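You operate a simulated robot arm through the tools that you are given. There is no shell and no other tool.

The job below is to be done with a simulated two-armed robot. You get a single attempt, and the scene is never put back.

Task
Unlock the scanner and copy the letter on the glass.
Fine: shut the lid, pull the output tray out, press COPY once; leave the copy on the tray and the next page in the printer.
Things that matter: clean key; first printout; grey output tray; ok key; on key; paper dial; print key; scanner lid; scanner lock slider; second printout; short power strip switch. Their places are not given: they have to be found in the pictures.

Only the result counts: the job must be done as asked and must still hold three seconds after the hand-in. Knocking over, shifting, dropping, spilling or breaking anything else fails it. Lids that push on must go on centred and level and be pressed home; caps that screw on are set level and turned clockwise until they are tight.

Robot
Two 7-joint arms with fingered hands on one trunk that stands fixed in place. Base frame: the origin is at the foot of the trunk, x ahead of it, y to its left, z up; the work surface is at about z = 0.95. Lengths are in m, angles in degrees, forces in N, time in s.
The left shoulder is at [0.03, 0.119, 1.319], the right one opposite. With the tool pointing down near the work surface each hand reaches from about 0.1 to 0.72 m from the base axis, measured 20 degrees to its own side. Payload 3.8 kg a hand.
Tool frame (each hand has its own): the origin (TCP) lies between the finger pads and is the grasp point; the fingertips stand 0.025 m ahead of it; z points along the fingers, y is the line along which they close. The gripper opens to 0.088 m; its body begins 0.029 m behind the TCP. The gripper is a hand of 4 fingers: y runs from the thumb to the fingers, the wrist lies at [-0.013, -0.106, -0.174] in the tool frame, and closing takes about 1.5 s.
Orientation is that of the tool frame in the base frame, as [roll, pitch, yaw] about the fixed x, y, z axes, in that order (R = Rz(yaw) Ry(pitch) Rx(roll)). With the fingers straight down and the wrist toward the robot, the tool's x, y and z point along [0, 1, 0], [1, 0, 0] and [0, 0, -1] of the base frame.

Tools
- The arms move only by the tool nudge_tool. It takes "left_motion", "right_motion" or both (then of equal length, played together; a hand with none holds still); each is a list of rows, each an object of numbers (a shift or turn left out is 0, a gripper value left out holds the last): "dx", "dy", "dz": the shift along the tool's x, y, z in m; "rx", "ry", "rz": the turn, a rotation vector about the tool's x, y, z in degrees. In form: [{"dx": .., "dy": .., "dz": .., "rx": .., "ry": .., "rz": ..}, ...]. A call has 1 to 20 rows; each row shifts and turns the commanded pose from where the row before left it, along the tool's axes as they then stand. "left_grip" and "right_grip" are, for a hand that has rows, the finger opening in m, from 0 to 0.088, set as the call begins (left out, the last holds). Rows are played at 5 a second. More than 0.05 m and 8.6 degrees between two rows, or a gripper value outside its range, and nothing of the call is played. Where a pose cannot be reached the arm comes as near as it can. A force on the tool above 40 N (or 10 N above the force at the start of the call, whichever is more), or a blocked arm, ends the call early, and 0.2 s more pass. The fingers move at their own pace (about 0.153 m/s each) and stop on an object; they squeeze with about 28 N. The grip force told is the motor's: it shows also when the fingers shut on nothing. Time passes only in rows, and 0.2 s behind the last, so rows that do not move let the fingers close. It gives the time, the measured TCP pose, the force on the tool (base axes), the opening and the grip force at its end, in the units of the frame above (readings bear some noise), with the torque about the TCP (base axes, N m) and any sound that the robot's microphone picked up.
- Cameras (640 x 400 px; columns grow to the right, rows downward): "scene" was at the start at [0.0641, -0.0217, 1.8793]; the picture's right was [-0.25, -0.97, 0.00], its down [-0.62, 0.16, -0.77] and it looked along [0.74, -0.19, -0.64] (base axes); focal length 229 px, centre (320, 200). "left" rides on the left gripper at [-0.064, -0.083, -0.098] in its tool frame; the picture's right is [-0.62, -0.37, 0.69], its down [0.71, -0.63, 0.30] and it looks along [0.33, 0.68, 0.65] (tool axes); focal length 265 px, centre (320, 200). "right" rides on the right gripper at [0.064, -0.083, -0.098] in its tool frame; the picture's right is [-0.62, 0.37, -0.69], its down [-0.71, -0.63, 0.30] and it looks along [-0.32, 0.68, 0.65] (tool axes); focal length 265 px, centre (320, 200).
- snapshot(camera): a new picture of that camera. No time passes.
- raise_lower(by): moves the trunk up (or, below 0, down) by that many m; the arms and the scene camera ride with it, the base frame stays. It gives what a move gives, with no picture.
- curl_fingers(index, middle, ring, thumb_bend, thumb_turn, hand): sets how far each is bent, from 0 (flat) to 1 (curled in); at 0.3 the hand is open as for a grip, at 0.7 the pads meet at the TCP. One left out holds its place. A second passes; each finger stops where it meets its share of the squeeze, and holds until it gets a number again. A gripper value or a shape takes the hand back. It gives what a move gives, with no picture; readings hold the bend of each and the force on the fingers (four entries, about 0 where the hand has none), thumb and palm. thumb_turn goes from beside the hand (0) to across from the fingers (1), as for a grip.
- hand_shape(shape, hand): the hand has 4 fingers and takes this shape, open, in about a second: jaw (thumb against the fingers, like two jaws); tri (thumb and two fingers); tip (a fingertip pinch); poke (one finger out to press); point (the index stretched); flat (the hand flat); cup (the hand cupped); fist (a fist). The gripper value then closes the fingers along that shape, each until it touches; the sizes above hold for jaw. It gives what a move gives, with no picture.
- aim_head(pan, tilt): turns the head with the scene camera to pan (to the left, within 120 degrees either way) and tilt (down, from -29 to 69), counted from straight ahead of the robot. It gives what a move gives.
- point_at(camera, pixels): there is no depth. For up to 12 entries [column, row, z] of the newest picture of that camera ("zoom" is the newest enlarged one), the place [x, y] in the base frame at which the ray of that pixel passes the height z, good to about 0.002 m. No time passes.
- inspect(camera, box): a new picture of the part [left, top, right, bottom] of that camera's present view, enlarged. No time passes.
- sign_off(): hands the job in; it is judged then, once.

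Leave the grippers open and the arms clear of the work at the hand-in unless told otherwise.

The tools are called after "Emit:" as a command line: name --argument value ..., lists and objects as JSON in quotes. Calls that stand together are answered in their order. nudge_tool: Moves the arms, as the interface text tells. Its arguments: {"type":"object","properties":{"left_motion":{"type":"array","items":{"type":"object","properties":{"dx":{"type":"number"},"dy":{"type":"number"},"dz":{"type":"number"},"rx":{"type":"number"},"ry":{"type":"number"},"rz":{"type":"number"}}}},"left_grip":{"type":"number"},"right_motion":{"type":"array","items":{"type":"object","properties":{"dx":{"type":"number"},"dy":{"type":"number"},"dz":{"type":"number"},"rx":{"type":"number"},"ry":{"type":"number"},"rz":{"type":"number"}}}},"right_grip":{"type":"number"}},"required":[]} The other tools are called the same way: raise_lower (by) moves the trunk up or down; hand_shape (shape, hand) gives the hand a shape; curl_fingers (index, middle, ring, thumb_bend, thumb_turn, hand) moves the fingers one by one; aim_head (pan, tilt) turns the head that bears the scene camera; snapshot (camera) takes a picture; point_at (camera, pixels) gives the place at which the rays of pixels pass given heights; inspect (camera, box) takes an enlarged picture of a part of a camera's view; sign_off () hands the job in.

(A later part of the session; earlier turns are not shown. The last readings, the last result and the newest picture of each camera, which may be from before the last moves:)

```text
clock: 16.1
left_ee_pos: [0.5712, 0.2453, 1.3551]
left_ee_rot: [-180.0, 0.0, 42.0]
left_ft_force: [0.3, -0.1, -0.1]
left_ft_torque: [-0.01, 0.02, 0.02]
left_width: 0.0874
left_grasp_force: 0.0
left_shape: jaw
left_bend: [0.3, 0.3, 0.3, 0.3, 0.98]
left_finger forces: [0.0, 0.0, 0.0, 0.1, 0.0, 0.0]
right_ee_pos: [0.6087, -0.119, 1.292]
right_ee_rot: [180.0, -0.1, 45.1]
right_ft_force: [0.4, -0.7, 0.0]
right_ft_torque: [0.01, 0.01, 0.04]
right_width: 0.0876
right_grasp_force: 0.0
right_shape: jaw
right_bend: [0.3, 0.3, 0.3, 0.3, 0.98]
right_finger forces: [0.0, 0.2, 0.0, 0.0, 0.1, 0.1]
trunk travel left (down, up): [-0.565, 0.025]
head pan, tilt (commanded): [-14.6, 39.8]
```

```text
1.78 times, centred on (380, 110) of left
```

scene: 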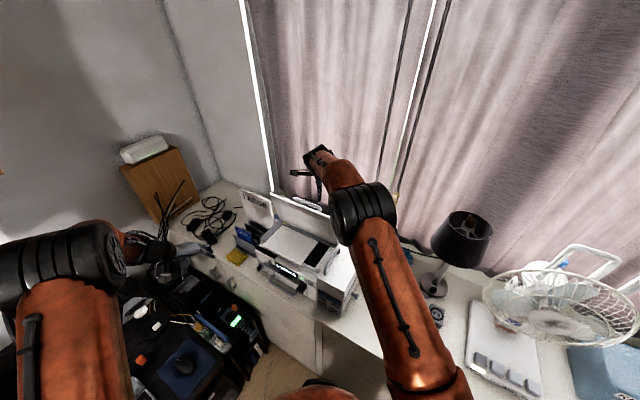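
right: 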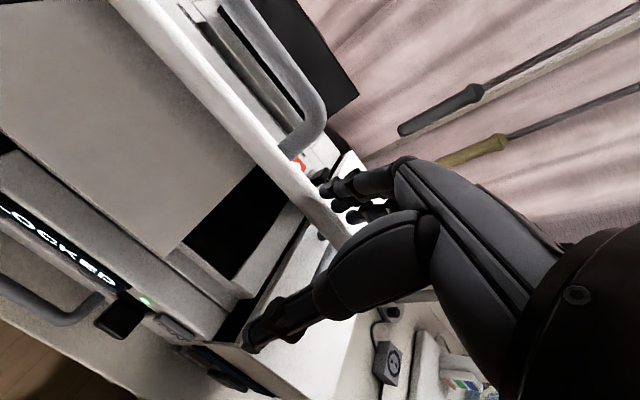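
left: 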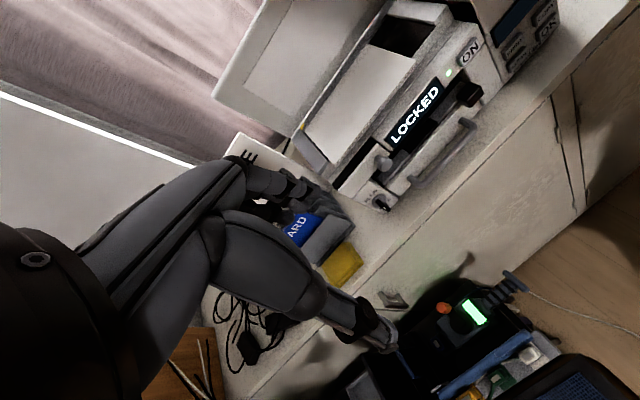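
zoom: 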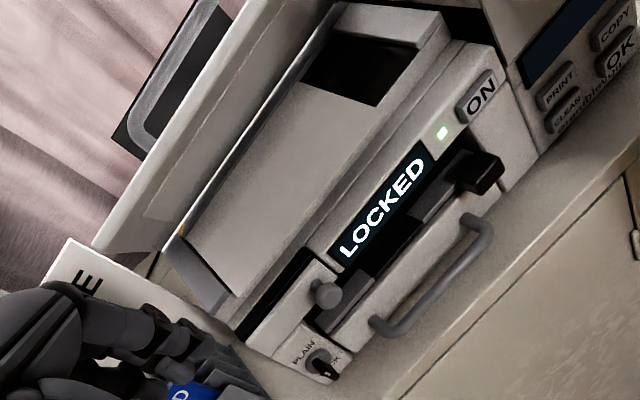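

The lid follows with almost no force. I continue along the arc.

Emit:
nudge_tool --right_motion '[{"dy": -0.0099, "dz": 0.0101}, {"dy": -0.0099, "dz": 0.0101}, {"dy": -0.0079, "dz": 0.0116}, {"dy": -0.0079, "dz": 0.0116}, {}]'

Emit:
snapshot --camera "right"

Emit:
inspect --camera "left" --box '[200, 0, 560, 220]'

```text
clock: 17.2
left_ee_pos: [0.5721, 0.2464, 1.354]
left_ee_rot: [-180.0, 0.0, 42.0]
left_ft_force: [-0.1, 0.3, -0.2]
left_ft_torque: [0.0, -0.01, 0.0]
left_width: 0.0876
left_grasp_force: 0.1
left_shape: jaw
left_bend: [0.3, 0.3, 0.3, 0.3, 0.98]
left_finger forces: [0.0, 0.0, 0.0, 0.0, 0.0, 0.0]
right_ee_pos: [0.582, -0.0941, 1.2478]
right_ee_rot: [179.9, 0.0, 45.0]
right_ft_force: [-0.8, -0.5, -0.2]
right_ft_torque: [-0.02, 0.0, -0.04]
right_width: 0.0878
right_grasp_force: 0.1
right_shape: jaw
right_bend: [0.3, 0.3, 0.3, 0.3, 0.98]
right_finger forces: [0.0, 0.0, 0.1, 0.0, 0.0, 0.1]
trunk travel left (down, up): [-0.565, 0.025]
head pan, tilt (commanded): [-14.6, 39.8]
```

```text
taken
```

right: 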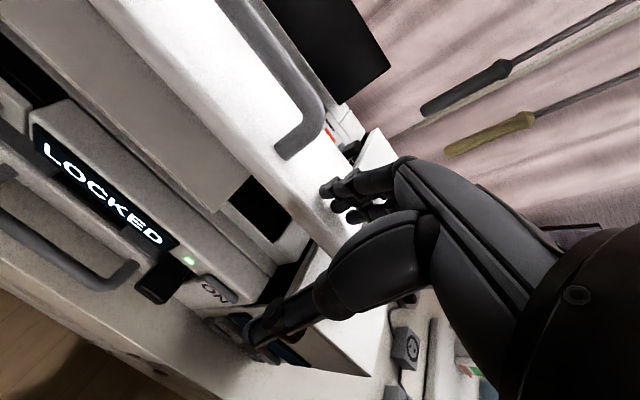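

```text
1.78 times, centred on (380, 110) of left
```

zoom: 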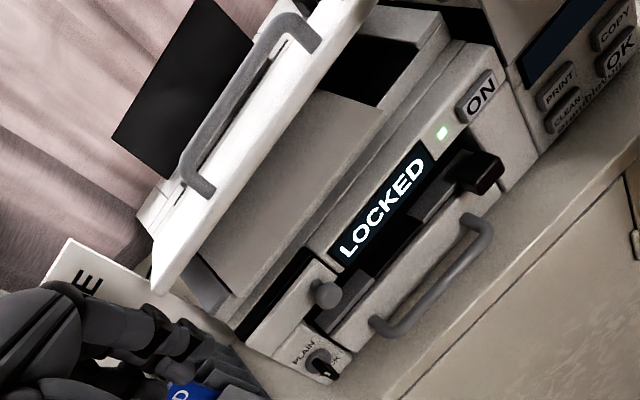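

Lid is at about 35–40°. Continuing down gently toward closed.

Emit:
nudge_tool --right_motion '[{"dy": -0.0058, "dz": 0.0128}, {"dy": -0.0058, "dz": 0.0128}, {"dy": -0.0035, "dz": 0.0137}, {"dy": -0.002, "dz": 0.0137}, {}]'

Emit:
snapshot --camera "right"

Emit:
inspect --camera "left" --box '[200, 0, 560, 220]'

```text
clock: 18.4
left_ee_pos: [0.5727, 0.2458, 1.3561]
left_ee_rot: [-180.0, 0.0, 42.0]
left_ft_force: [0.5, -1.0, -0.9]
left_ft_torque: [0.03, 0.01, 0.0]
left_width: 0.0877
left_grasp_force: 0.0
left_shape: jaw
left_bend: [0.3, 0.3, 0.3, 0.3, 0.98]
left_finger forces: [0.0, 0.1, 0.1, 0.0, 0.0, 0.0]
right_ee_pos: [0.5694, -0.0817, 1.1973]
right_ee_rot: [-180.0, 0.0, 45.0]
right_ft_force: [0.5, -0.5, 0.7]
right_ft_torque: [0.02, 0.0, -0.01]
right_width: 0.0877
right_grasp_force: 0.0
right_shape: jaw
right_bend: [0.3, 0.3, 0.3, 0.3, 0.98]
right_finger forces: [0.0, 0.0, 0.0, 0.0, 0.1, 0.0]
trunk travel left (down, up): [-0.565, 0.025]
head pan, tilt (commanded): [-14.6, 39.8]
```

```text
taken
```

right: 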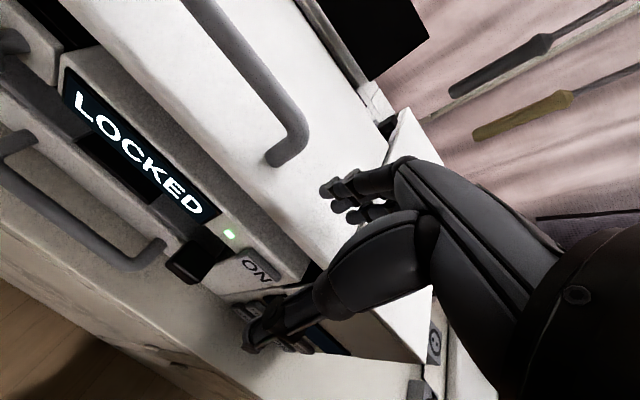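

```text
1.78 times, centred on (380, 110) of left
```

zoom: 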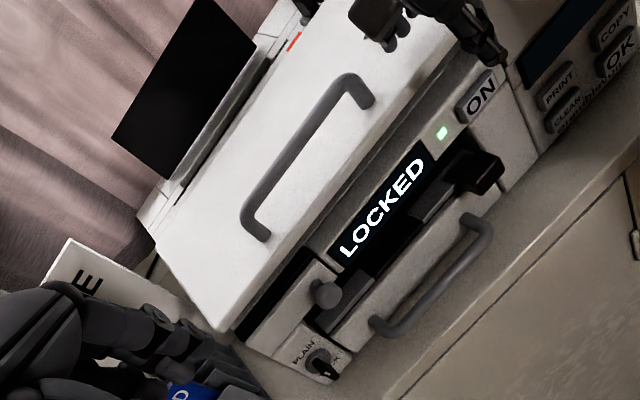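

The lid looks nearly closed. I zoom to check for a remaining gap along its front edge.

Emit:
inspect --camera "left" --box '[300, 0, 500, 200]'

Emit:
inspect --camera "right" --box '[60, 40, 380, 340]'

```text
2.00 times, centred on (400, 100) of left
```

zoom: 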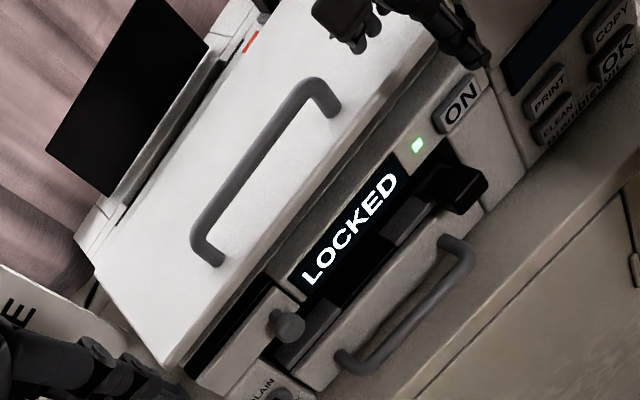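

```text
1.33 times, centred on (220, 190) of right
```

zoom: 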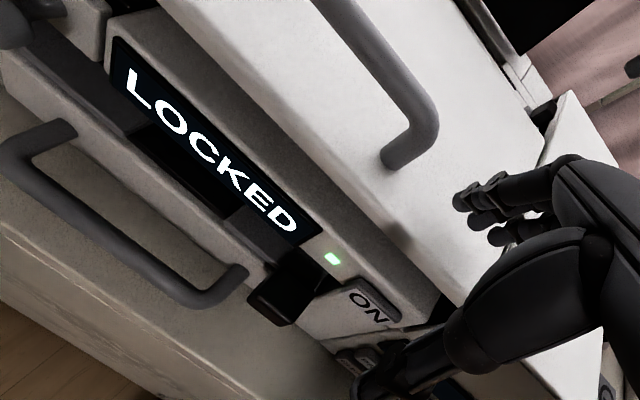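

I press gently down with the fingertips in small steps to make sure it is fully shut.

Emit:
nudge_tool --right_motion '[{"dy": 0.006, "dz": 0.006}, {"dz": 0.005}, {"dz": 0.004}, {}]'

Emit:
inspect --camera "left" --box '[300, 0, 500, 200]'

```text
clock: 19.4
left_ee_pos: [0.5688, 0.2468, 1.356]
left_ee_rot: [179.9, -0.2, 42.1]
left_ft_force: [-0.1, -0.1, 0.5]
left_ft_torque: [0.0, -0.01, -0.02]
left_width: 0.0874
left_grasp_force: 0.1
left_shape: jaw
left_bend: [0.3, 0.3, 0.3, 0.3, 0.98]
left_finger forces: [0.1, 0.0, 0.0, 0.1, 0.0, 0.1]
right_ee_pos: [0.5744, -0.0867, 1.1855]
right_ee_rot: [179.8, -0.2, 45.0]
right_ft_force: [-4.0, 2.5, 24.9]
right_ft_torque: [-1.06, -0.75, -0.1]
right_width: 0.086
right_grasp_force: 0.0
right_shape: jaw
right_bend: [0.3, 0.3, 0.3, 0.3, 0.98]
right_finger forces: [0.9, 24.5, 0.1, 0.1, 0.1, 0.0]
trunk travel left (down, up): [-0.565, 0.025]
head pan, tilt (commanded): [-14.6, 39.8]
```

```text
2.00 times, centred on (400, 100) of left
```

zoom: 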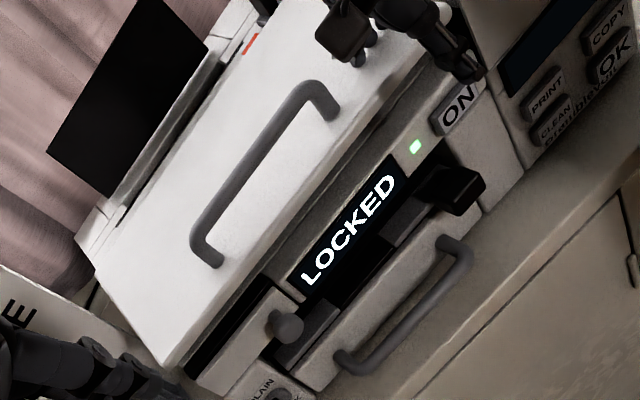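

25 N on one finger at z≈1.185 with no more travel: the lid is shut. I lift the right hand, move it toward the rear-right, and turn it to look at the slider.

Emit:
nudge_tool --right_motion '[{"dz": -0.04}, {"dz": -0.05}, {"dz": -0.05}, {"dz": -0.05, "rz": -8}, {"dz": -0.05, "rz": -8}, {"rz": -8, "dx": -0.03}, {"rz": -8, "dx": -0.03}, {"rz": -8, "dx": -0.03}, {"dx": -0.03}, {}]'

Emit:
snapshot --camera "right"

Emit:
snapshot --camera "scene"

```text
clock: 21.6
left_ee_pos: [0.5719, 0.2462, 1.3536]
left_ee_rot: [-179.9, 0.0, 42.1]
left_ft_force: [0.1, -0.5, -0.2]
left_ft_torque: [0.02, 0.0, 0.04]
left_width: 0.0875
left_grasp_force: 0.0
left_shape: jaw
left_bend: [0.3, 0.3, 0.3, 0.3, 0.98]
left_finger forces: [0.0, 0.1, 0.1, 0.0, 0.0, 0.0]
right_ee_pos: [0.5392, -0.2011, 1.4208]
right_ee_rot: [-179.9, 0.1, 85.1]
right_ft_force: [-0.5, 0.6, 0.2]
right_ft_torque: [-0.02, 0.01, 0.0]
right_width: 0.0878
right_grasp_force: 0.1
right_shape: jaw
right_bend: [0.3, 0.3, 0.3, 0.3, 0.98]
right_finger forces: [0.1, 0.0, 0.0, 0.0, 0.0, 0.1]
trunk travel left (down, up): [-0.565, 0.025]
head pan, tilt (commanded): [-14.6, 39.8]
```

```text
taken
```

right: 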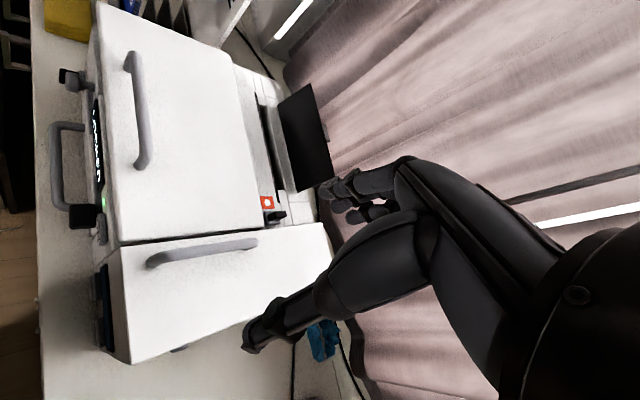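

```text
taken
```

scene: 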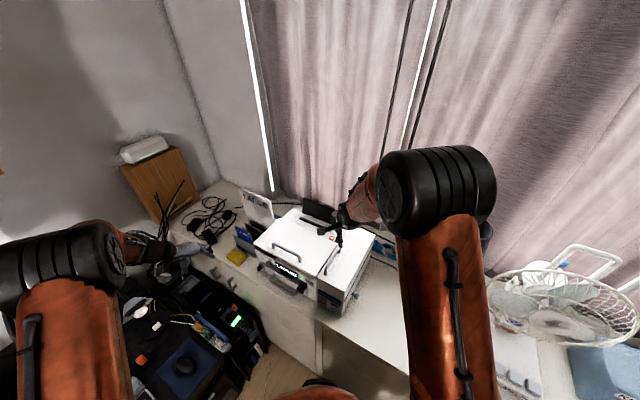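

The lid is shut flat. I zoom on the slider at right image (270,208).

Emit:
inspect --camera "right" --box '[230, 170, 320, 240]'

Emit:
inspect --camera "scene" --box '[280, 190, 380, 270]'

Emit:
point_at --camera "right" --pixels '[[278, 214, 1.12], [278, 214, 1.16], [266, 202, 1.12], [266, 202, 1.16]]'

```text
5.71 times, centred on (275, 205) of right
```

zoom: 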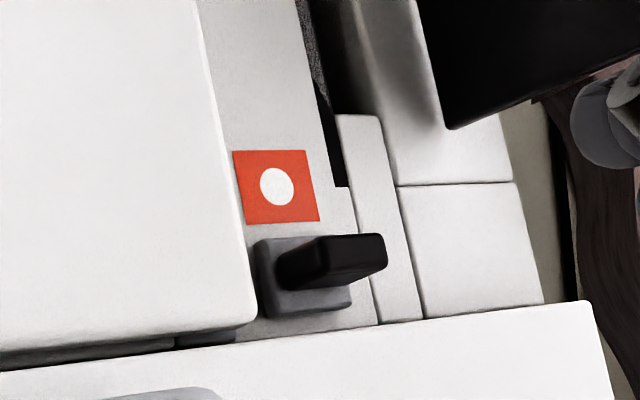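

```text
5.00 times, centred on (330, 230) of scene
```

zoom: 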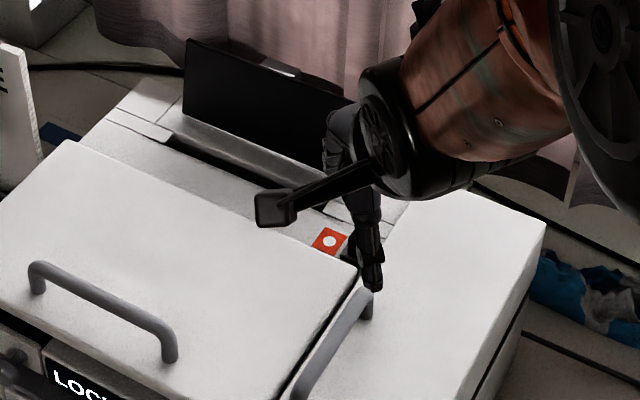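

```text
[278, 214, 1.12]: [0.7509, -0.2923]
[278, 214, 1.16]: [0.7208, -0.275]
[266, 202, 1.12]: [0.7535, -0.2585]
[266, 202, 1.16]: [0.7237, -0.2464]
```

Red label with white dot is left of the tab. I need heights: triangulating the printer block's rear-left top corner, scene (353.4,227.2) vs right (320.9,222.5), and the lid's rear-right corner.

Emit:
point_at --camera "right" --pixels '[[320.9, 222.5, 1.1], [320.9, 222.5, 1.2], [264, 227, 1.1], [264, 227, 1.2], [286, 216, 1.1], [286, 216, 1.2], [267, 204, 1.1], [267, 204, 1.2]]'

Emit:
point_at --camera "scene" --pixels '[[353.4, 227.2, 1.1], [353.4, 227.2, 1.2], [332, 238.2, 1.1], [332, 238.2, 1.2], [336, 243, 1.1], [336, 243, 1.2]]'

Emit:
inspect --camera "scene" --box '[315, 220, 355, 255]'

```text
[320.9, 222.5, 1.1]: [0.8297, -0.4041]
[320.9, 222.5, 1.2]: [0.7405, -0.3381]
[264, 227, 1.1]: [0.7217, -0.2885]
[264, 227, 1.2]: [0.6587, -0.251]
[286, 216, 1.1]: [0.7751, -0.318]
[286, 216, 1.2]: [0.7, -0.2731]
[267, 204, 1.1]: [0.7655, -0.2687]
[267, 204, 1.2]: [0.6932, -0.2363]
```

```text
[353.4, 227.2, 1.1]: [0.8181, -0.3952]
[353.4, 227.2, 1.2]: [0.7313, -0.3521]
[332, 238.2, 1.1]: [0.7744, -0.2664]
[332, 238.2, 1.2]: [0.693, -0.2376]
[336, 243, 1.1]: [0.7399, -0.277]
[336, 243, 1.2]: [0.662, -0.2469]
```

```text
11.43 times, centred on (335, 238) of scene
```

zoom: 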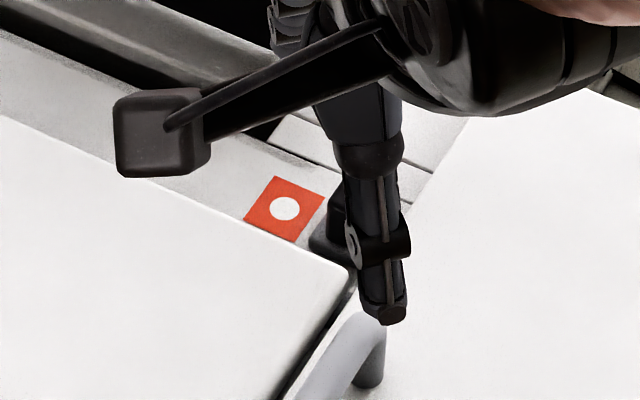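

Baseline is small; I use the left camera, which sees the rear deck from the other side.

Emit:
snapshot --camera "left"

Emit:
inspect --camera "left" --box '[320, 0, 480, 100]'

```text
taken
```

left: 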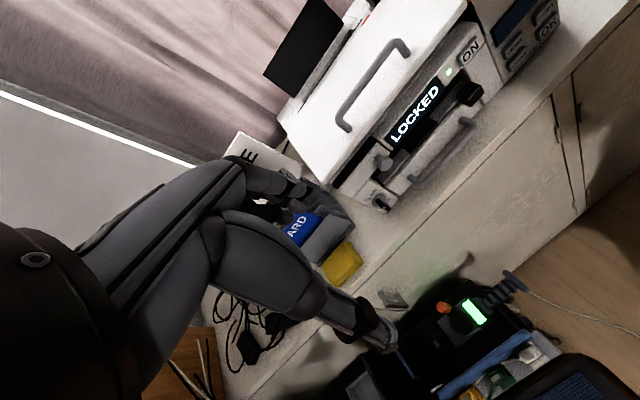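

```text
4.00 times, centred on (400, 50) of left
```

zoom: 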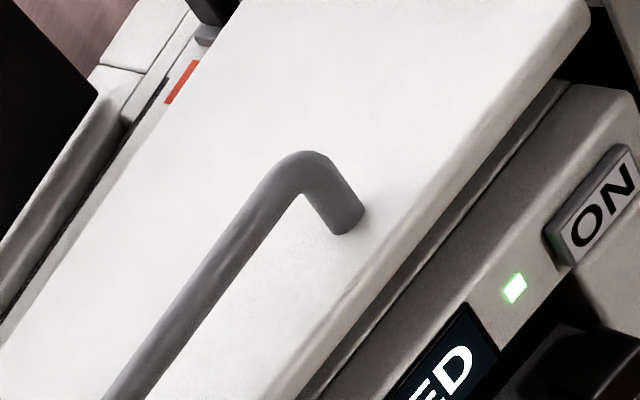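

Emit:
point_at --camera "left" --pixels '[[365, 20.25, 1.1], [365, 20.25, 1.2], [370.8, 9.5, 1.1], [370.8, 9.5, 1.2], [373, 3, 1.1], [373, 3, 1.2]]'

Emit:
point_at --camera "right" --pixels '[[273.8, 202.4, 1.1], [273.8, 202.4, 1.2], [277.6, 214.6, 1.1], [277.6, 214.6, 1.2]]'

```text
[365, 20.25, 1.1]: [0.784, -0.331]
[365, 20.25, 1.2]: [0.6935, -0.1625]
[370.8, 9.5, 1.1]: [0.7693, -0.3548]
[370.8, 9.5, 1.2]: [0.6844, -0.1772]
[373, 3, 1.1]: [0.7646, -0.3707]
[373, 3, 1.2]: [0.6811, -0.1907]
```

```text
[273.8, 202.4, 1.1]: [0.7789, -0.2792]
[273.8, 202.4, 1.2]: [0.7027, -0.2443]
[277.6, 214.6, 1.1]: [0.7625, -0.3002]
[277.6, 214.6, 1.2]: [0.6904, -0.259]
```

Now good numbers: label plane z≈1.139 centred (0.737,-0.256), tab around (0.724,-0.279,1.15). I'll use a single finger to push the tab to the left: set the right hand to "poke" and look at where the fingertip is.

Emit:
hand_shape --shape "poke" --hand "right"

Emit:
snapshot --camera "right"

Emit:
inspect --camera "scene" --box '[280, 190, 380, 270]'

```text
clock: 22.6
left_ee_pos: [0.5714, 0.2455, 1.3562]
left_ee_rot: [-179.9, 0.0, 42.0]
left_ft_force: [0.2, -0.3, 0.0]
left_ft_torque: [-0.03, -0.01, -0.01]
left_width: 0.0877
left_grasp_force: 0.1
left_shape: jaw
left_bend: [0.3, 0.3, 0.3, 0.3, 0.98]
left_finger forces: [0.1, 0.0, 0.0, 0.0, 0.1, 0.0]
right_ee_pos: [0.5395, -0.2015, 1.4209]
right_ee_rot: [-180.0, 0.0, 85.0]
right_ft_force: [0.4, -0.3, 0.8]
right_ft_torque: [0.01, -0.01, -0.01]
right_width: 0.0
right_grasp_force: 0.0
right_shape: poke
right_bend: [0.7, 0.7, 0.99, 1.0, 1.0]
right_finger forces: [0.0, 0.0, 0.1, 0.1, 0.0, 0.1]
trunk travel left (down, up): [-0.565, 0.025]
head pan, tilt (commanded): [-14.6, 39.8]
```

```text
taken
```

right: 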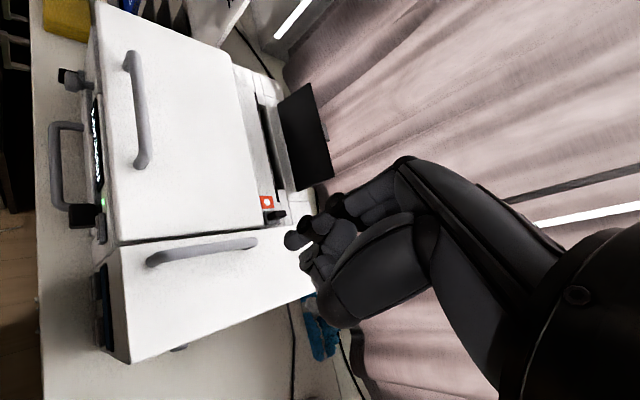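

```text
5.00 times, centred on (330, 230) of scene
```

zoom: 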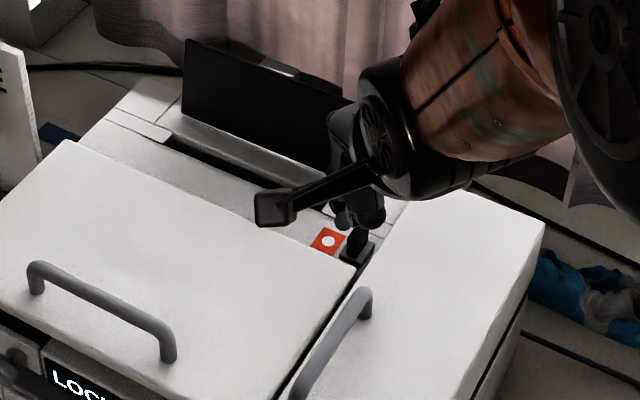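

Emit:
inspect --camera "right" --box '[260, 170, 440, 310]'

Emit:
hand_shape --shape "point" --hand "right"

Emit:
inspect --camera "right" --box '[240, 150, 440, 310]'

Emit:
inspect --camera "scene" --box '[280, 190, 380, 270]'

```text
2.86 times, centred on (350, 240) of right
```

zoom: 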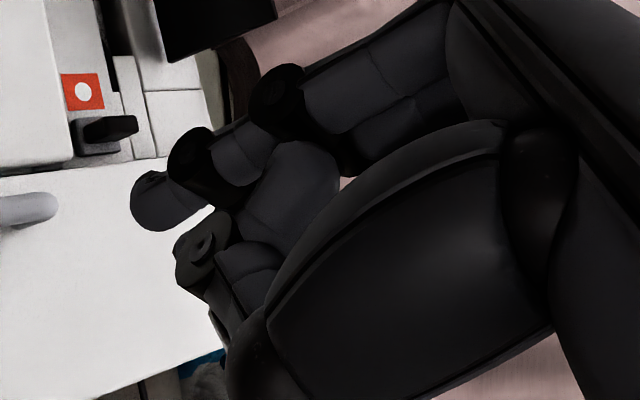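

```text
clock: 23.4
left_ee_pos: [0.5717, 0.2446, 1.3542]
left_ee_rot: [180.0, -0.1, 42.0]
left_ft_force: [-0.3, -0.6, 0.1]
left_ft_torque: [0.0, -0.01, 0.02]
left_width: 0.0876
left_grasp_force: 0.0
left_shape: jaw
left_bend: [0.3, 0.3, 0.3, 0.3, 0.98]
left_finger forces: [0.0, 0.1, 0.1, 0.0, 0.0, 0.0]
right_ee_pos: [0.5384, -0.2022, 1.4217]
right_ee_rot: [-179.9, 0.0, 85.0]
right_ft_force: [-0.1, -0.8, -0.7]
right_ft_torque: [0.03, 0.01, 0.0]
right_width: 0.0
right_grasp_force: 0.1
right_shape: point
right_bend: [0.2, 1.0, 1.0, 0.98, 0.88]
right_finger forces: [0.0, 0.0, 0.1, 0.0, 0.1, 0.0]
trunk travel left (down, up): [-0.565, 0.025]
head pan, tilt (commanded): [-14.6, 39.8]
```

```text
2.50 times, centred on (340, 230) of right
```

zoom: 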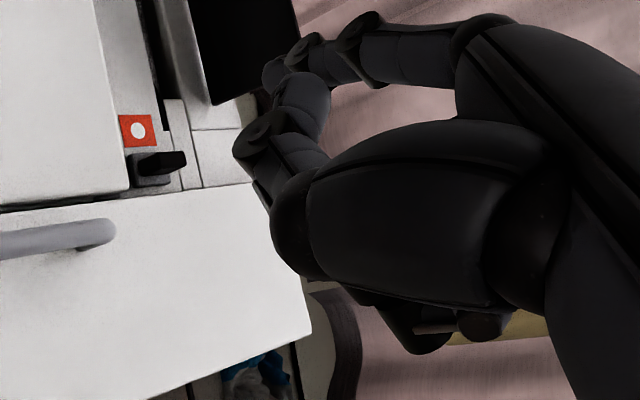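

```text
5.00 times, centred on (330, 230) of scene
```

zoom: 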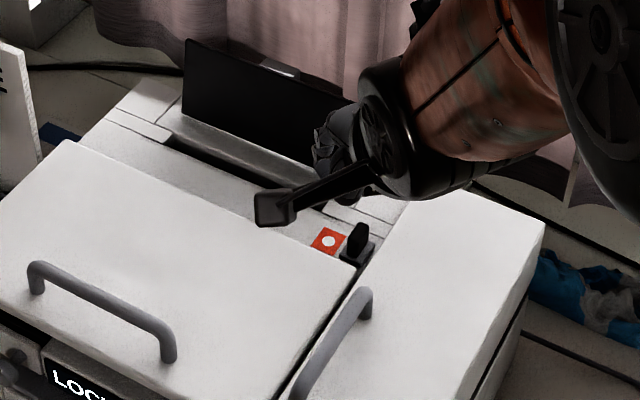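

The scene zoom now shows the tab clearly: a black ridge on a grey plate right beside the block. I set the right hand's index slightly bent (0.5) with the other fingers curled, and check the tip's place.

Emit:
curl_fingers --hand "right" --index 0.5

Emit:
inspect --camera "right" --box '[240, 150, 440, 310]'

Emit:
inspect --camera "scene" --box '[320, 215, 360, 250]'

```text
clock: 24.4
left_ee_pos: [0.5714, 0.2455, 1.3556]
left_ee_rot: [180.0, -0.1, 42.0]
left_ft_force: [0.5, -0.5, 0.1]
left_ft_torque: [-0.02, -0.01, 0.01]
left_width: 0.0879
left_grasp_force: 0.1
left_shape: jaw
left_bend: [0.3, 0.3, 0.3, 0.3, 0.98]
left_finger forces: [0.0, 0.0, 0.1, 0.0, 0.0, 0.0]
right_ee_pos: [0.5381, -0.2023, 1.4212]
right_ee_rot: [-179.9, -0.1, 85.0]
right_ft_force: [0.1, -0.2, -0.1]
right_ft_torque: [0.04, -0.03, 0.0]
right_width: 0.0153
right_grasp_force: 0.1
right_shape: fingers
right_bend: [0.47, 1.0, 1.0, 0.97, 0.87]
right_finger forces: [0.1, 0.1, 0.1, 0.1, 0.1, 0.0]
trunk travel left (down, up): [-0.565, 0.025]
head pan, tilt (commanded): [-14.6, 39.8]
```

```text
2.50 times, centred on (340, 230) of right
```

zoom: 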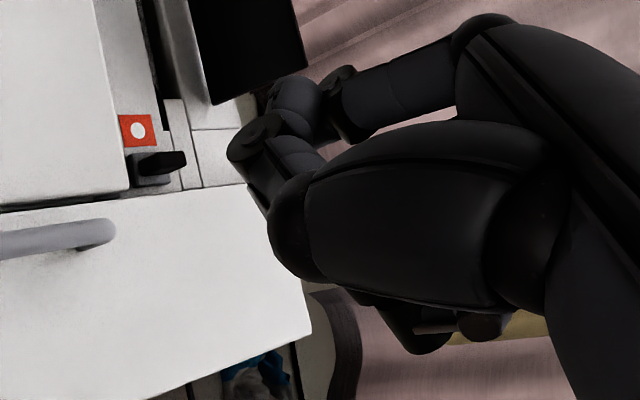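

```text
11.43 times, centred on (340, 232) of scene
```

zoom: 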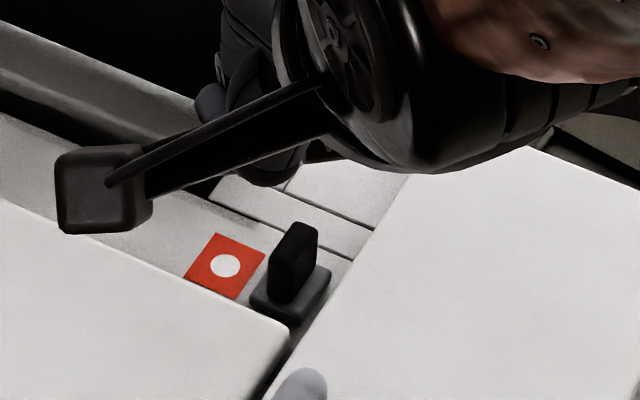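

I want the left camera to watch the slider area from the front, so I yaw the left hand by about 25° to the right.

Emit:
nudge_tool --left_motion '[{"rz": 8}, {"rz": 8}, {"rz": 8}, {}]'

Emit:
snapshot --camera "left"

```text
clock: 25.4
left_ee_pos: [0.5722, 0.2467, 1.3552]
left_ee_rot: [180.0, 0.1, 18.2]
left_ft_force: [-0.4, 0.3, -0.3]
left_ft_torque: [-0.01, 0.0, 0.0]
left_width: 0.0878
left_grasp_force: 0.0
left_shape: jaw
left_bend: [0.3, 0.3, 0.3, 0.3, 0.98]
left_finger forces: [0.0, 0.1, 0.0, 0.0, 0.1, 0.1]
right_ee_pos: [0.5369, -0.2041, 1.4214]
right_ee_rot: [180.0, 0.0, 85.1]
right_ft_force: [-0.8, 0.5, -0.1]
right_ft_torque: [-0.01, 0.04, -0.03]
right_width: 0.015
right_grasp_force: 0.0
right_shape: fingers
right_bend: [0.47, 1.0, 1.0, 0.97, 0.87]
right_finger forces: [0.0, 0.0, 0.0, 0.0, 0.0, 0.1]
trunk travel left (down, up): [-0.565, 0.025]
head pan, tilt (commanded): [-14.6, 39.8]
```

```text
taken
```

left: 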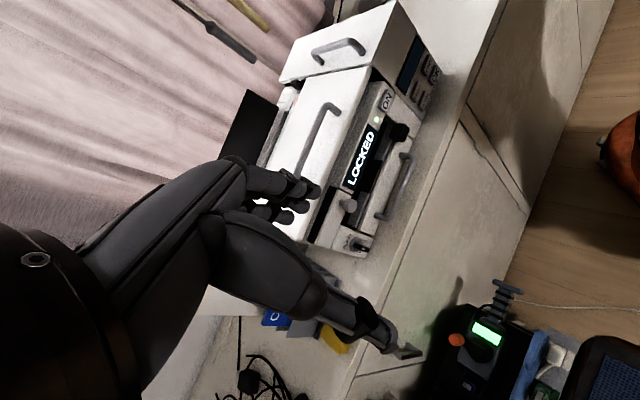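

Emit:
inspect --camera "left" --box '[230, 40, 370, 150]'

```text
3.64 times, centred on (300, 95) of left
```

zoom: 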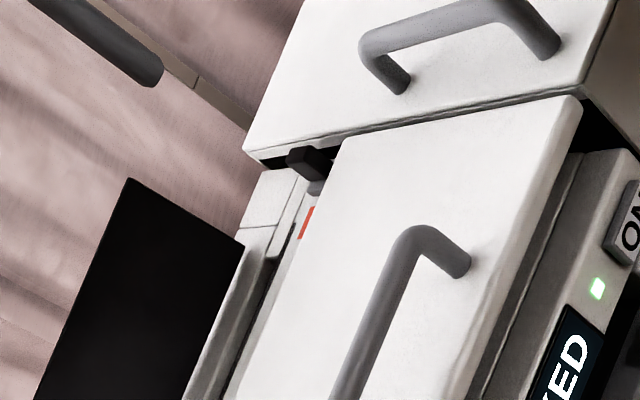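

The block's top appears ~1 cm above the deck and the tab's top sticks out above it. I bring the right index finger above the block, to the right of the tab, staying high (TCP z≈1.25), and look with the left camera.

Emit:
nudge_tool --right_motion '[{"rz": 8}, {"rz": 8}, {"rz": 9, "dx": 0.0}, {"dx": -0.005, "dy": 0.033, "dz": 0.034}, {"dx": -0.005, "dy": 0.033, "dz": 0.034}, {"dx": -0.005, "dy": 0.033, "dz": 0.034}, {"dx": -0.005, "dy": 0.033, "dz": 0.034}, {"dx": -0.005, "dy": 0.032, "dz": 0.034}, {}]'

Emit:
snapshot --camera "left"

Emit:
snapshot --camera "right"

```text
refused: row 3 steps farther than a row can; nothing moved
```

```text
taken
```

left: 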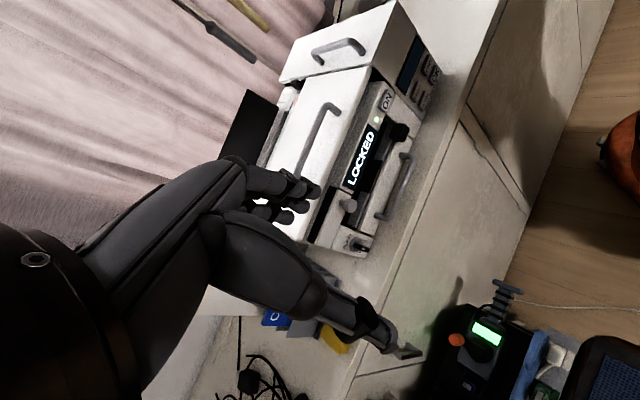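

```text
taken
```

right: 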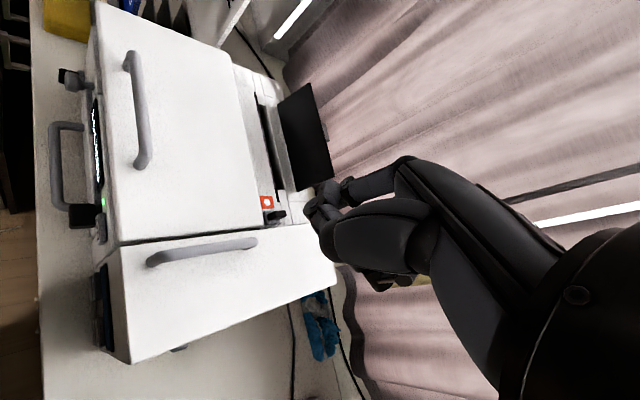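

The call was refused because one turn was 9°. I repeat with 8.4° turns.

Emit:
nudge_tool --right_motion '[{"rz": 8.4}, {"rz": 8.3}, {"rz": 8.3}, {"dx": -0.005, "dy": 0.033, "dz": 0.034}, {"dx": -0.005, "dy": 0.033, "dz": 0.034}, {"dx": -0.005, "dy": 0.033, "dz": 0.034}, {"dx": -0.005, "dy": 0.033, "dz": 0.034}, {"dx": -0.005, "dy": 0.032, "dz": 0.034}, {}]'

Emit:
snapshot --camera "left"

Emit:
snapshot --camera "right"

```text
clock: 27.4
left_ee_pos: [0.5716, 0.2459, 1.3551]
left_ee_rot: [180.0, 0.0, 17.9]
left_ft_force: [-0.1, 0.5, 0.0]
left_ft_torque: [0.01, -0.02, -0.01]
left_width: 0.0877
left_grasp_force: 0.1
left_shape: jaw
left_bend: [0.3, 0.3, 0.3, 0.3, 0.98]
left_finger forces: [0.0, 0.0, 0.0, 0.0, 0.1, 0.0]
right_ee_pos: [0.669, -0.3037, 1.2517]
right_ee_rot: [-179.9, -0.1, 60.0]
right_ft_force: [0.2, -0.2, 0.1]
right_ft_torque: [0.0, 0.03, -0.03]
right_width: 0.015
right_grasp_force: 0.0
right_shape: fingers
right_bend: [0.47, 1.0, 1.0, 0.97, 0.87]
right_finger forces: [0.1, 0.0, 0.0, 0.0, 0.0, 0.0]
trunk travel left (down, up): [-0.565, 0.025]
head pan, tilt (commanded): [-14.6, 39.8]
```

```text
taken
```

left: 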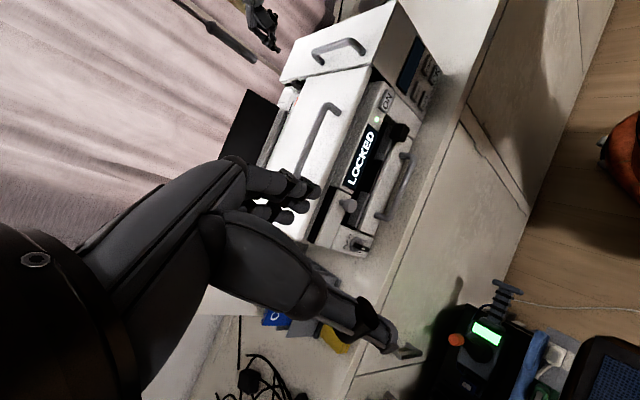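

```text
taken
```

right: 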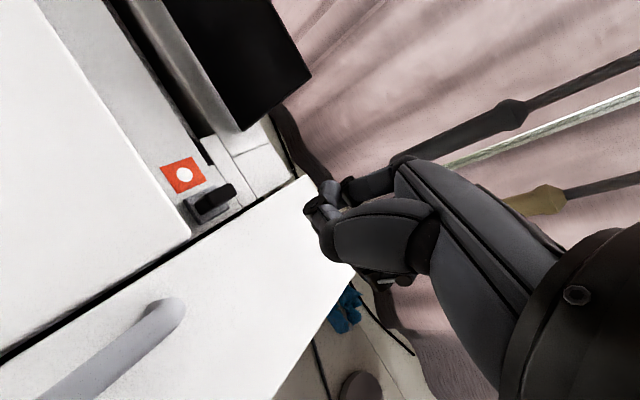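

Emit:
inspect --camera "left" --box '[220, 0, 340, 110]'

Emit:
inspect --camera "right" --box '[140, 130, 380, 290]'

```text
3.64 times, centred on (280, 55) of left
```

zoom: 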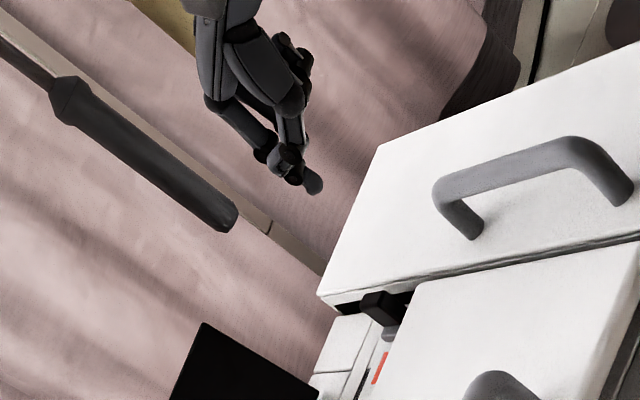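

```text
2.50 times, centred on (260, 210) of right
```

zoom: 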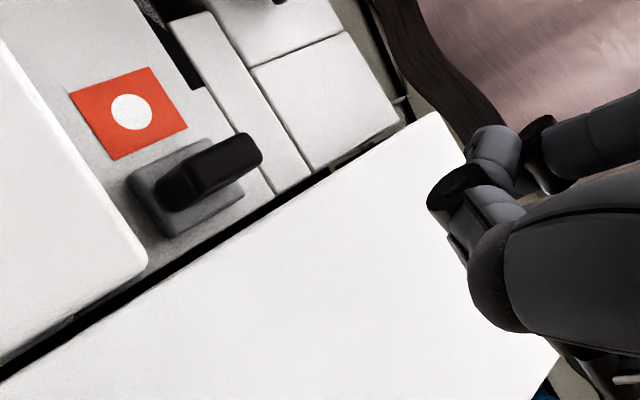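

Index tip is at left-zoom (313,183), i.e. left pixel (278.1,50.3); in the right image about (328,190). Triangulating it, and re-measuring the tab from this close view.

Emit:
point_at --camera "left" --pixels '[[278.1, 50.3, 1.2], [278.1, 50.3, 1.25], [297.9, 82, 1.13], [297.9, 82, 1.16], [300, 89, 1.13], [300, 89, 1.16]]'

Emit:
point_at --camera "right" --pixels '[[328, 190, 1.2], [328, 190, 1.25], [212, 197, 1.14], [212, 197, 1.16], [195, 207, 1.14], [229, 191, 1.16], [207, 206, 1.14], [184, 175, 1.139]]'

```text
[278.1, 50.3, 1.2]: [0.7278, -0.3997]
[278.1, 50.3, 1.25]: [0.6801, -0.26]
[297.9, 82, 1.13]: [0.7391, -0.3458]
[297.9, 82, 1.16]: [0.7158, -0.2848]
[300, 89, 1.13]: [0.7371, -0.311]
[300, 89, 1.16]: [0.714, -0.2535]
```

```text
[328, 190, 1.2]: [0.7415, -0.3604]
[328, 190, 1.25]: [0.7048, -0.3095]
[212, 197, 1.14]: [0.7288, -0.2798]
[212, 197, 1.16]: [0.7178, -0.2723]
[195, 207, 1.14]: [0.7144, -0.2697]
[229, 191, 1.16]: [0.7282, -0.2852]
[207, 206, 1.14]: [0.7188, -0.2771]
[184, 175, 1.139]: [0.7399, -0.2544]
```

I estimate the index tip at about TCP+[0.0085,0.028,0.02] in tool axes → (0.697,-0.310,1.232), about 0.039 m right of the ridge. I descend toward the block's top carefully.

Emit:
nudge_tool --right_motion '[{"dz": 0.02}, {"dz": 0.02}, {"dz": 0.015}, {"dz": 0.005}, {}]'

Emit:
inspect --camera "left" --box '[240, 20, 340, 110]'

Emit:
inspect --camera "right" --box '[140, 130, 380, 290]'

```text
clock: 28.6
left_ee_pos: [0.5725, 0.2468, 1.3551]
left_ee_rot: [179.9, 0.0, 18.0]
left_ft_force: [0.8, -0.8, -0.5]
left_ft_torque: [-0.02, 0.0, 0.0]
left_width: 0.0878
left_grasp_force: 0.0
left_shape: jaw
left_bend: [0.3, 0.3, 0.3, 0.3, 0.98]
left_finger forces: [0.1, 0.1, 0.1, 0.0, 0.1, 0.1]
right_ee_pos: [0.6702, -0.3044, 1.1922]
right_ee_rot: [-179.9, 0.1, 60.0]
right_ft_force: [-0.2, 0.2, -0.6]
right_ft_torque: [0.01, -0.02, 0.02]
right_width: 0.0151
right_grasp_force: 0.1
right_shape: fingers
right_bend: [0.47, 1.0, 1.0, 0.97, 0.87]
right_finger forces: [0.0, 0.0, 0.0, 0.1, 0.1, 0.0]
trunk travel left (down, up): [-0.565, 0.025]
head pan, tilt (commanded): [-14.6, 39.8]
```

```text
4.44 times, centred on (290, 65) of left
```

zoom: 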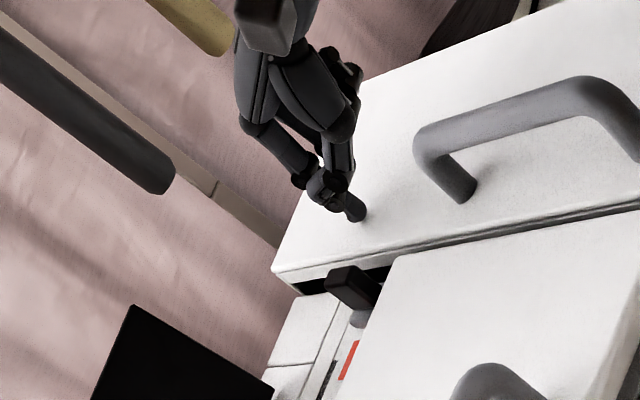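

```text
2.50 times, centred on (260, 210) of right
```

zoom: 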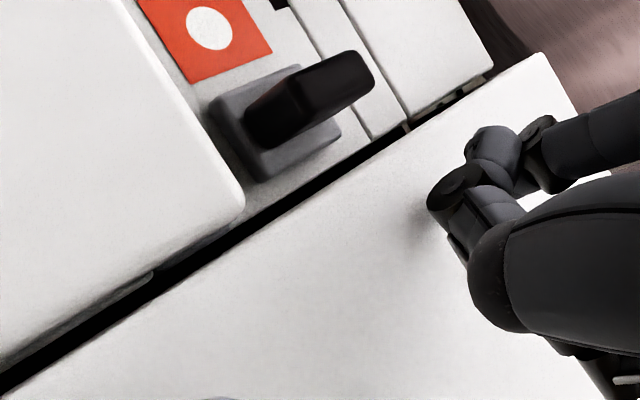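

Emit:
nudge_tool --right_motion '[{"dz": 0.006}, {"dz": 0.004}, {}]'

Emit:
inspect --camera "left" --box '[240, 20, 340, 110]'

```text
clock: 29.4
left_ee_pos: [0.5674, 0.2475, 1.3561]
left_ee_rot: [179.9, -0.3, 17.9]
left_ft_force: [-0.8, -0.6, -0.6]
left_ft_torque: [0.01, 0.02, -0.01]
left_width: 0.0878
left_grasp_force: 0.0
left_shape: jaw
left_bend: [0.3, 0.3, 0.3, 0.3, 0.98]
left_finger forces: [0.0, 0.1, 0.0, 0.0, 0.0, 0.0]
right_ee_pos: [0.6701, -0.302, 1.188]
right_ee_rot: [179.2, -0.2, 60.1]
right_ft_force: [-4.5, 0.4, 33.5]
right_ft_torque: [-0.39, -1.09, -0.06]
right_width: 0.0154
right_grasp_force: 17.7
right_shape: fingers
right_bend: [0.47, 1.0, 1.0, 0.97, 0.87]
right_finger forces: [34.6, 0.0, 0.1, 0.1, 0.0, 0.1]
trunk travel left (down, up): [-0.565, 0.025]
head pan, tilt (commanded): [-14.6, 39.8]
```

```text
4.44 times, centred on (290, 65) of left
```

zoom: 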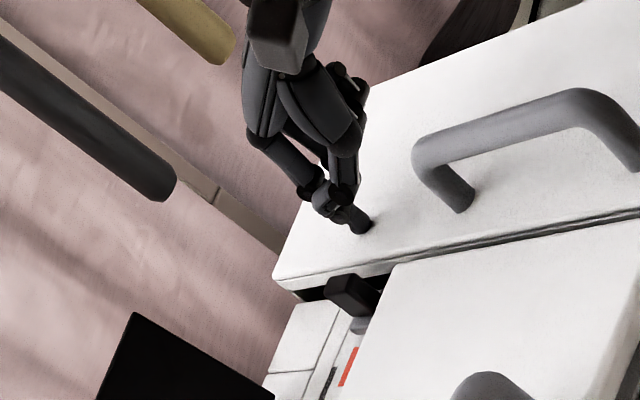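

Contact: block top is reached at TCP z≈1.189. I raise a hair (8 mm) and take close zooms of the ridge from both cameras to compare its top with the block's top.

Emit:
nudge_tool --right_motion '[{"dz": -0.009}, {}]'

Emit:
inspect --camera "left" --box '[285, 60, 325, 95]'

Emit:
inspect --camera "right" --box '[200, 130, 330, 220]'

```text
clock: 30.1
left_ee_pos: [0.5701, 0.2474, 1.3547]
left_ee_rot: [-180.0, 0.0, 17.9]
left_ft_force: [-0.5, -0.5, 1.0]
left_ft_torque: [-0.02, -0.02, -0.01]
left_width: 0.0877
left_grasp_force: 0.1
left_shape: jaw
left_bend: [0.3, 0.3, 0.3, 0.3, 0.98]
left_finger forces: [0.1, 0.0, 0.0, 0.1, 0.1, 0.1]
right_ee_pos: [0.6694, -0.3023, 1.1887]
right_ee_rot: [-179.8, 0.1, 60.0]
right_ft_force: [0.7, -1.3, 6.6]
right_ft_torque: [-0.12, -0.29, 0.01]
right_width: 0.0158
right_grasp_force: 3.4
right_shape: fingers
right_bend: [0.45, 1.0, 1.0, 0.97, 0.87]
right_finger forces: [7.1, 0.0, 0.1, 0.1, 0.1, 0.0]
trunk travel left (down, up): [-0.565, 0.025]
head pan, tilt (commanded): [-14.6, 39.8]
```

```text
11.43 times, centred on (305, 78) of left
```

zoom: 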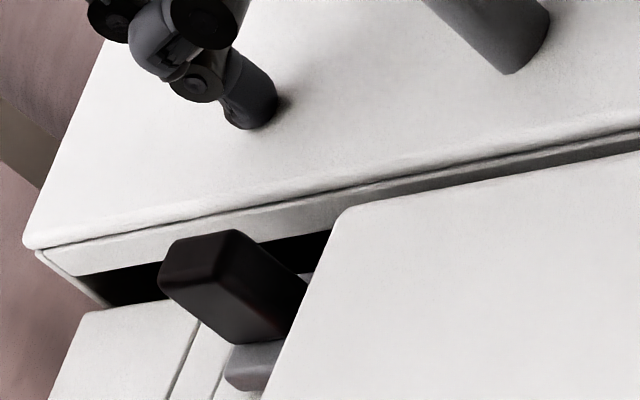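

```text
4.44 times, centred on (265, 175) of right
```

zoom: 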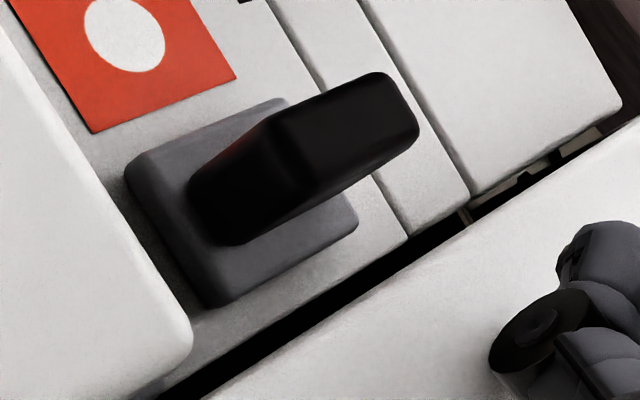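

Emit:
point_at --camera "left" --pixels '[[300, 71.4, 1.13], [300, 71.4, 1.15], [300, 71.4, 1.17], [296.5, 81.5, 1.15], [296.5, 81.5, 1.165], [300.5, 89, 1.14], [307, 73.5, 1.15], [285.5, 82, 1.15]]'

Emit:
point_at --camera "right" --pixels '[[271, 159, 1.15], [271, 159, 1.165], [283, 154, 1.165], [263, 166, 1.165], [245, 181, 1.139], [286, 185.5, 1.139], [286, 185.5, 1.15], [280, 187, 1.14], [280, 187, 1.15]]'

```text
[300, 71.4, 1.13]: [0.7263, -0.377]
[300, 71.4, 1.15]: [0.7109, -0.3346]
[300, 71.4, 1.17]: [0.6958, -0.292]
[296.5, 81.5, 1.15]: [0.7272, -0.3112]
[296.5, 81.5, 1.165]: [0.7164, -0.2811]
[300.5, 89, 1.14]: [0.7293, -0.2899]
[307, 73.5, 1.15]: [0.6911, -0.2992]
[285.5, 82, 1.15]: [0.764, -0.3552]
```

```text
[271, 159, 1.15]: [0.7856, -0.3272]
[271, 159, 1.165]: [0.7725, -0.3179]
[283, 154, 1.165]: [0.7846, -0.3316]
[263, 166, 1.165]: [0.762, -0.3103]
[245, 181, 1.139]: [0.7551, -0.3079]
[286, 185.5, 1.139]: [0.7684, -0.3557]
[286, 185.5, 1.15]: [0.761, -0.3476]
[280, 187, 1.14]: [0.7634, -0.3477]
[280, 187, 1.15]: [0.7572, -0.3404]
```

The right rays used the older picture; I redo it on the current zoom (right, 4.44x).

Emit:
point_at --camera "zoom" --pixels '[[345, 130, 1.15], [345, 130, 1.165], [345, 130, 1.18], [275, 118, 1.165], [382, 72, 1.165], [418, 132, 1.165], [312, 190, 1.165], [215, 305, 1.145], [355, 225, 1.145], [440, 240, 1.139], [475, 215, 1.16]]'

Emit:
snapshot --camera "left"

Emit:
inspect --camera "left" --box '[285, 60, 325, 95]'

Emit:
point_at --camera "zoom" --pixels '[[262, 125, 1.15], [262, 125, 1.165], [240, 233, 1.15], [240, 233, 1.165], [162, 280, 1.15], [162, 280, 1.165], [215, 312, 1.15], [215, 312, 1.165], [50, 245, 1.15], [50, 245, 1.165]]'

```text
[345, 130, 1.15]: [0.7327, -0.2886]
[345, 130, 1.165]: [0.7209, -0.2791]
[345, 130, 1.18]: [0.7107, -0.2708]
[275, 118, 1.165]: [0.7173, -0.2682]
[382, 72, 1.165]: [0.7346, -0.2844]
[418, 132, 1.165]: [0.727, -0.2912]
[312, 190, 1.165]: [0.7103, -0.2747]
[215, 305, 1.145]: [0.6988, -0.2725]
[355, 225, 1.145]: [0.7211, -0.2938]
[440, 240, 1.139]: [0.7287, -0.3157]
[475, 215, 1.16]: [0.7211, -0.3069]
```

```text
taken
```

left: 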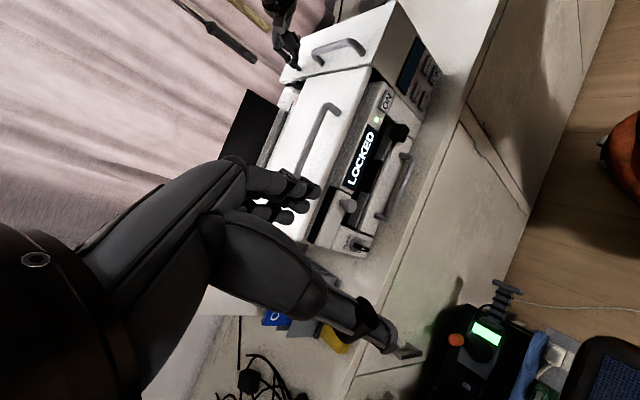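

```text
11.43 times, centred on (305, 78) of left
```

zoom: 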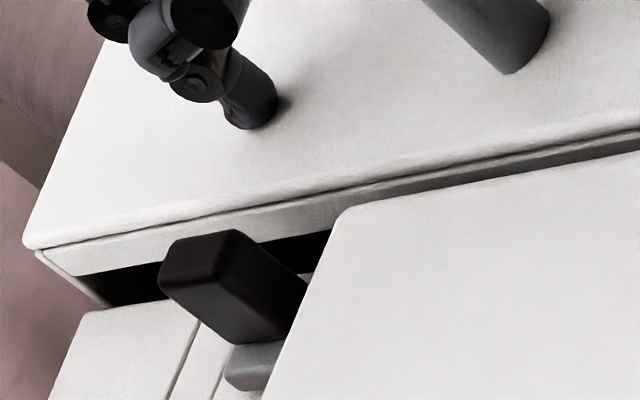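

```text
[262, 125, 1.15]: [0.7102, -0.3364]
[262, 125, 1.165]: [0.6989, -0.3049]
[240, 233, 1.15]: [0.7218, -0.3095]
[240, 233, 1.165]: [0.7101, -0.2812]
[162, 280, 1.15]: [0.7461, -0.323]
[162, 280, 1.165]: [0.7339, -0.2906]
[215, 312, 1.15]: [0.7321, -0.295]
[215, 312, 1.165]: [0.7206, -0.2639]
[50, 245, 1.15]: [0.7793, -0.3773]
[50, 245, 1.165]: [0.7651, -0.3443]
```

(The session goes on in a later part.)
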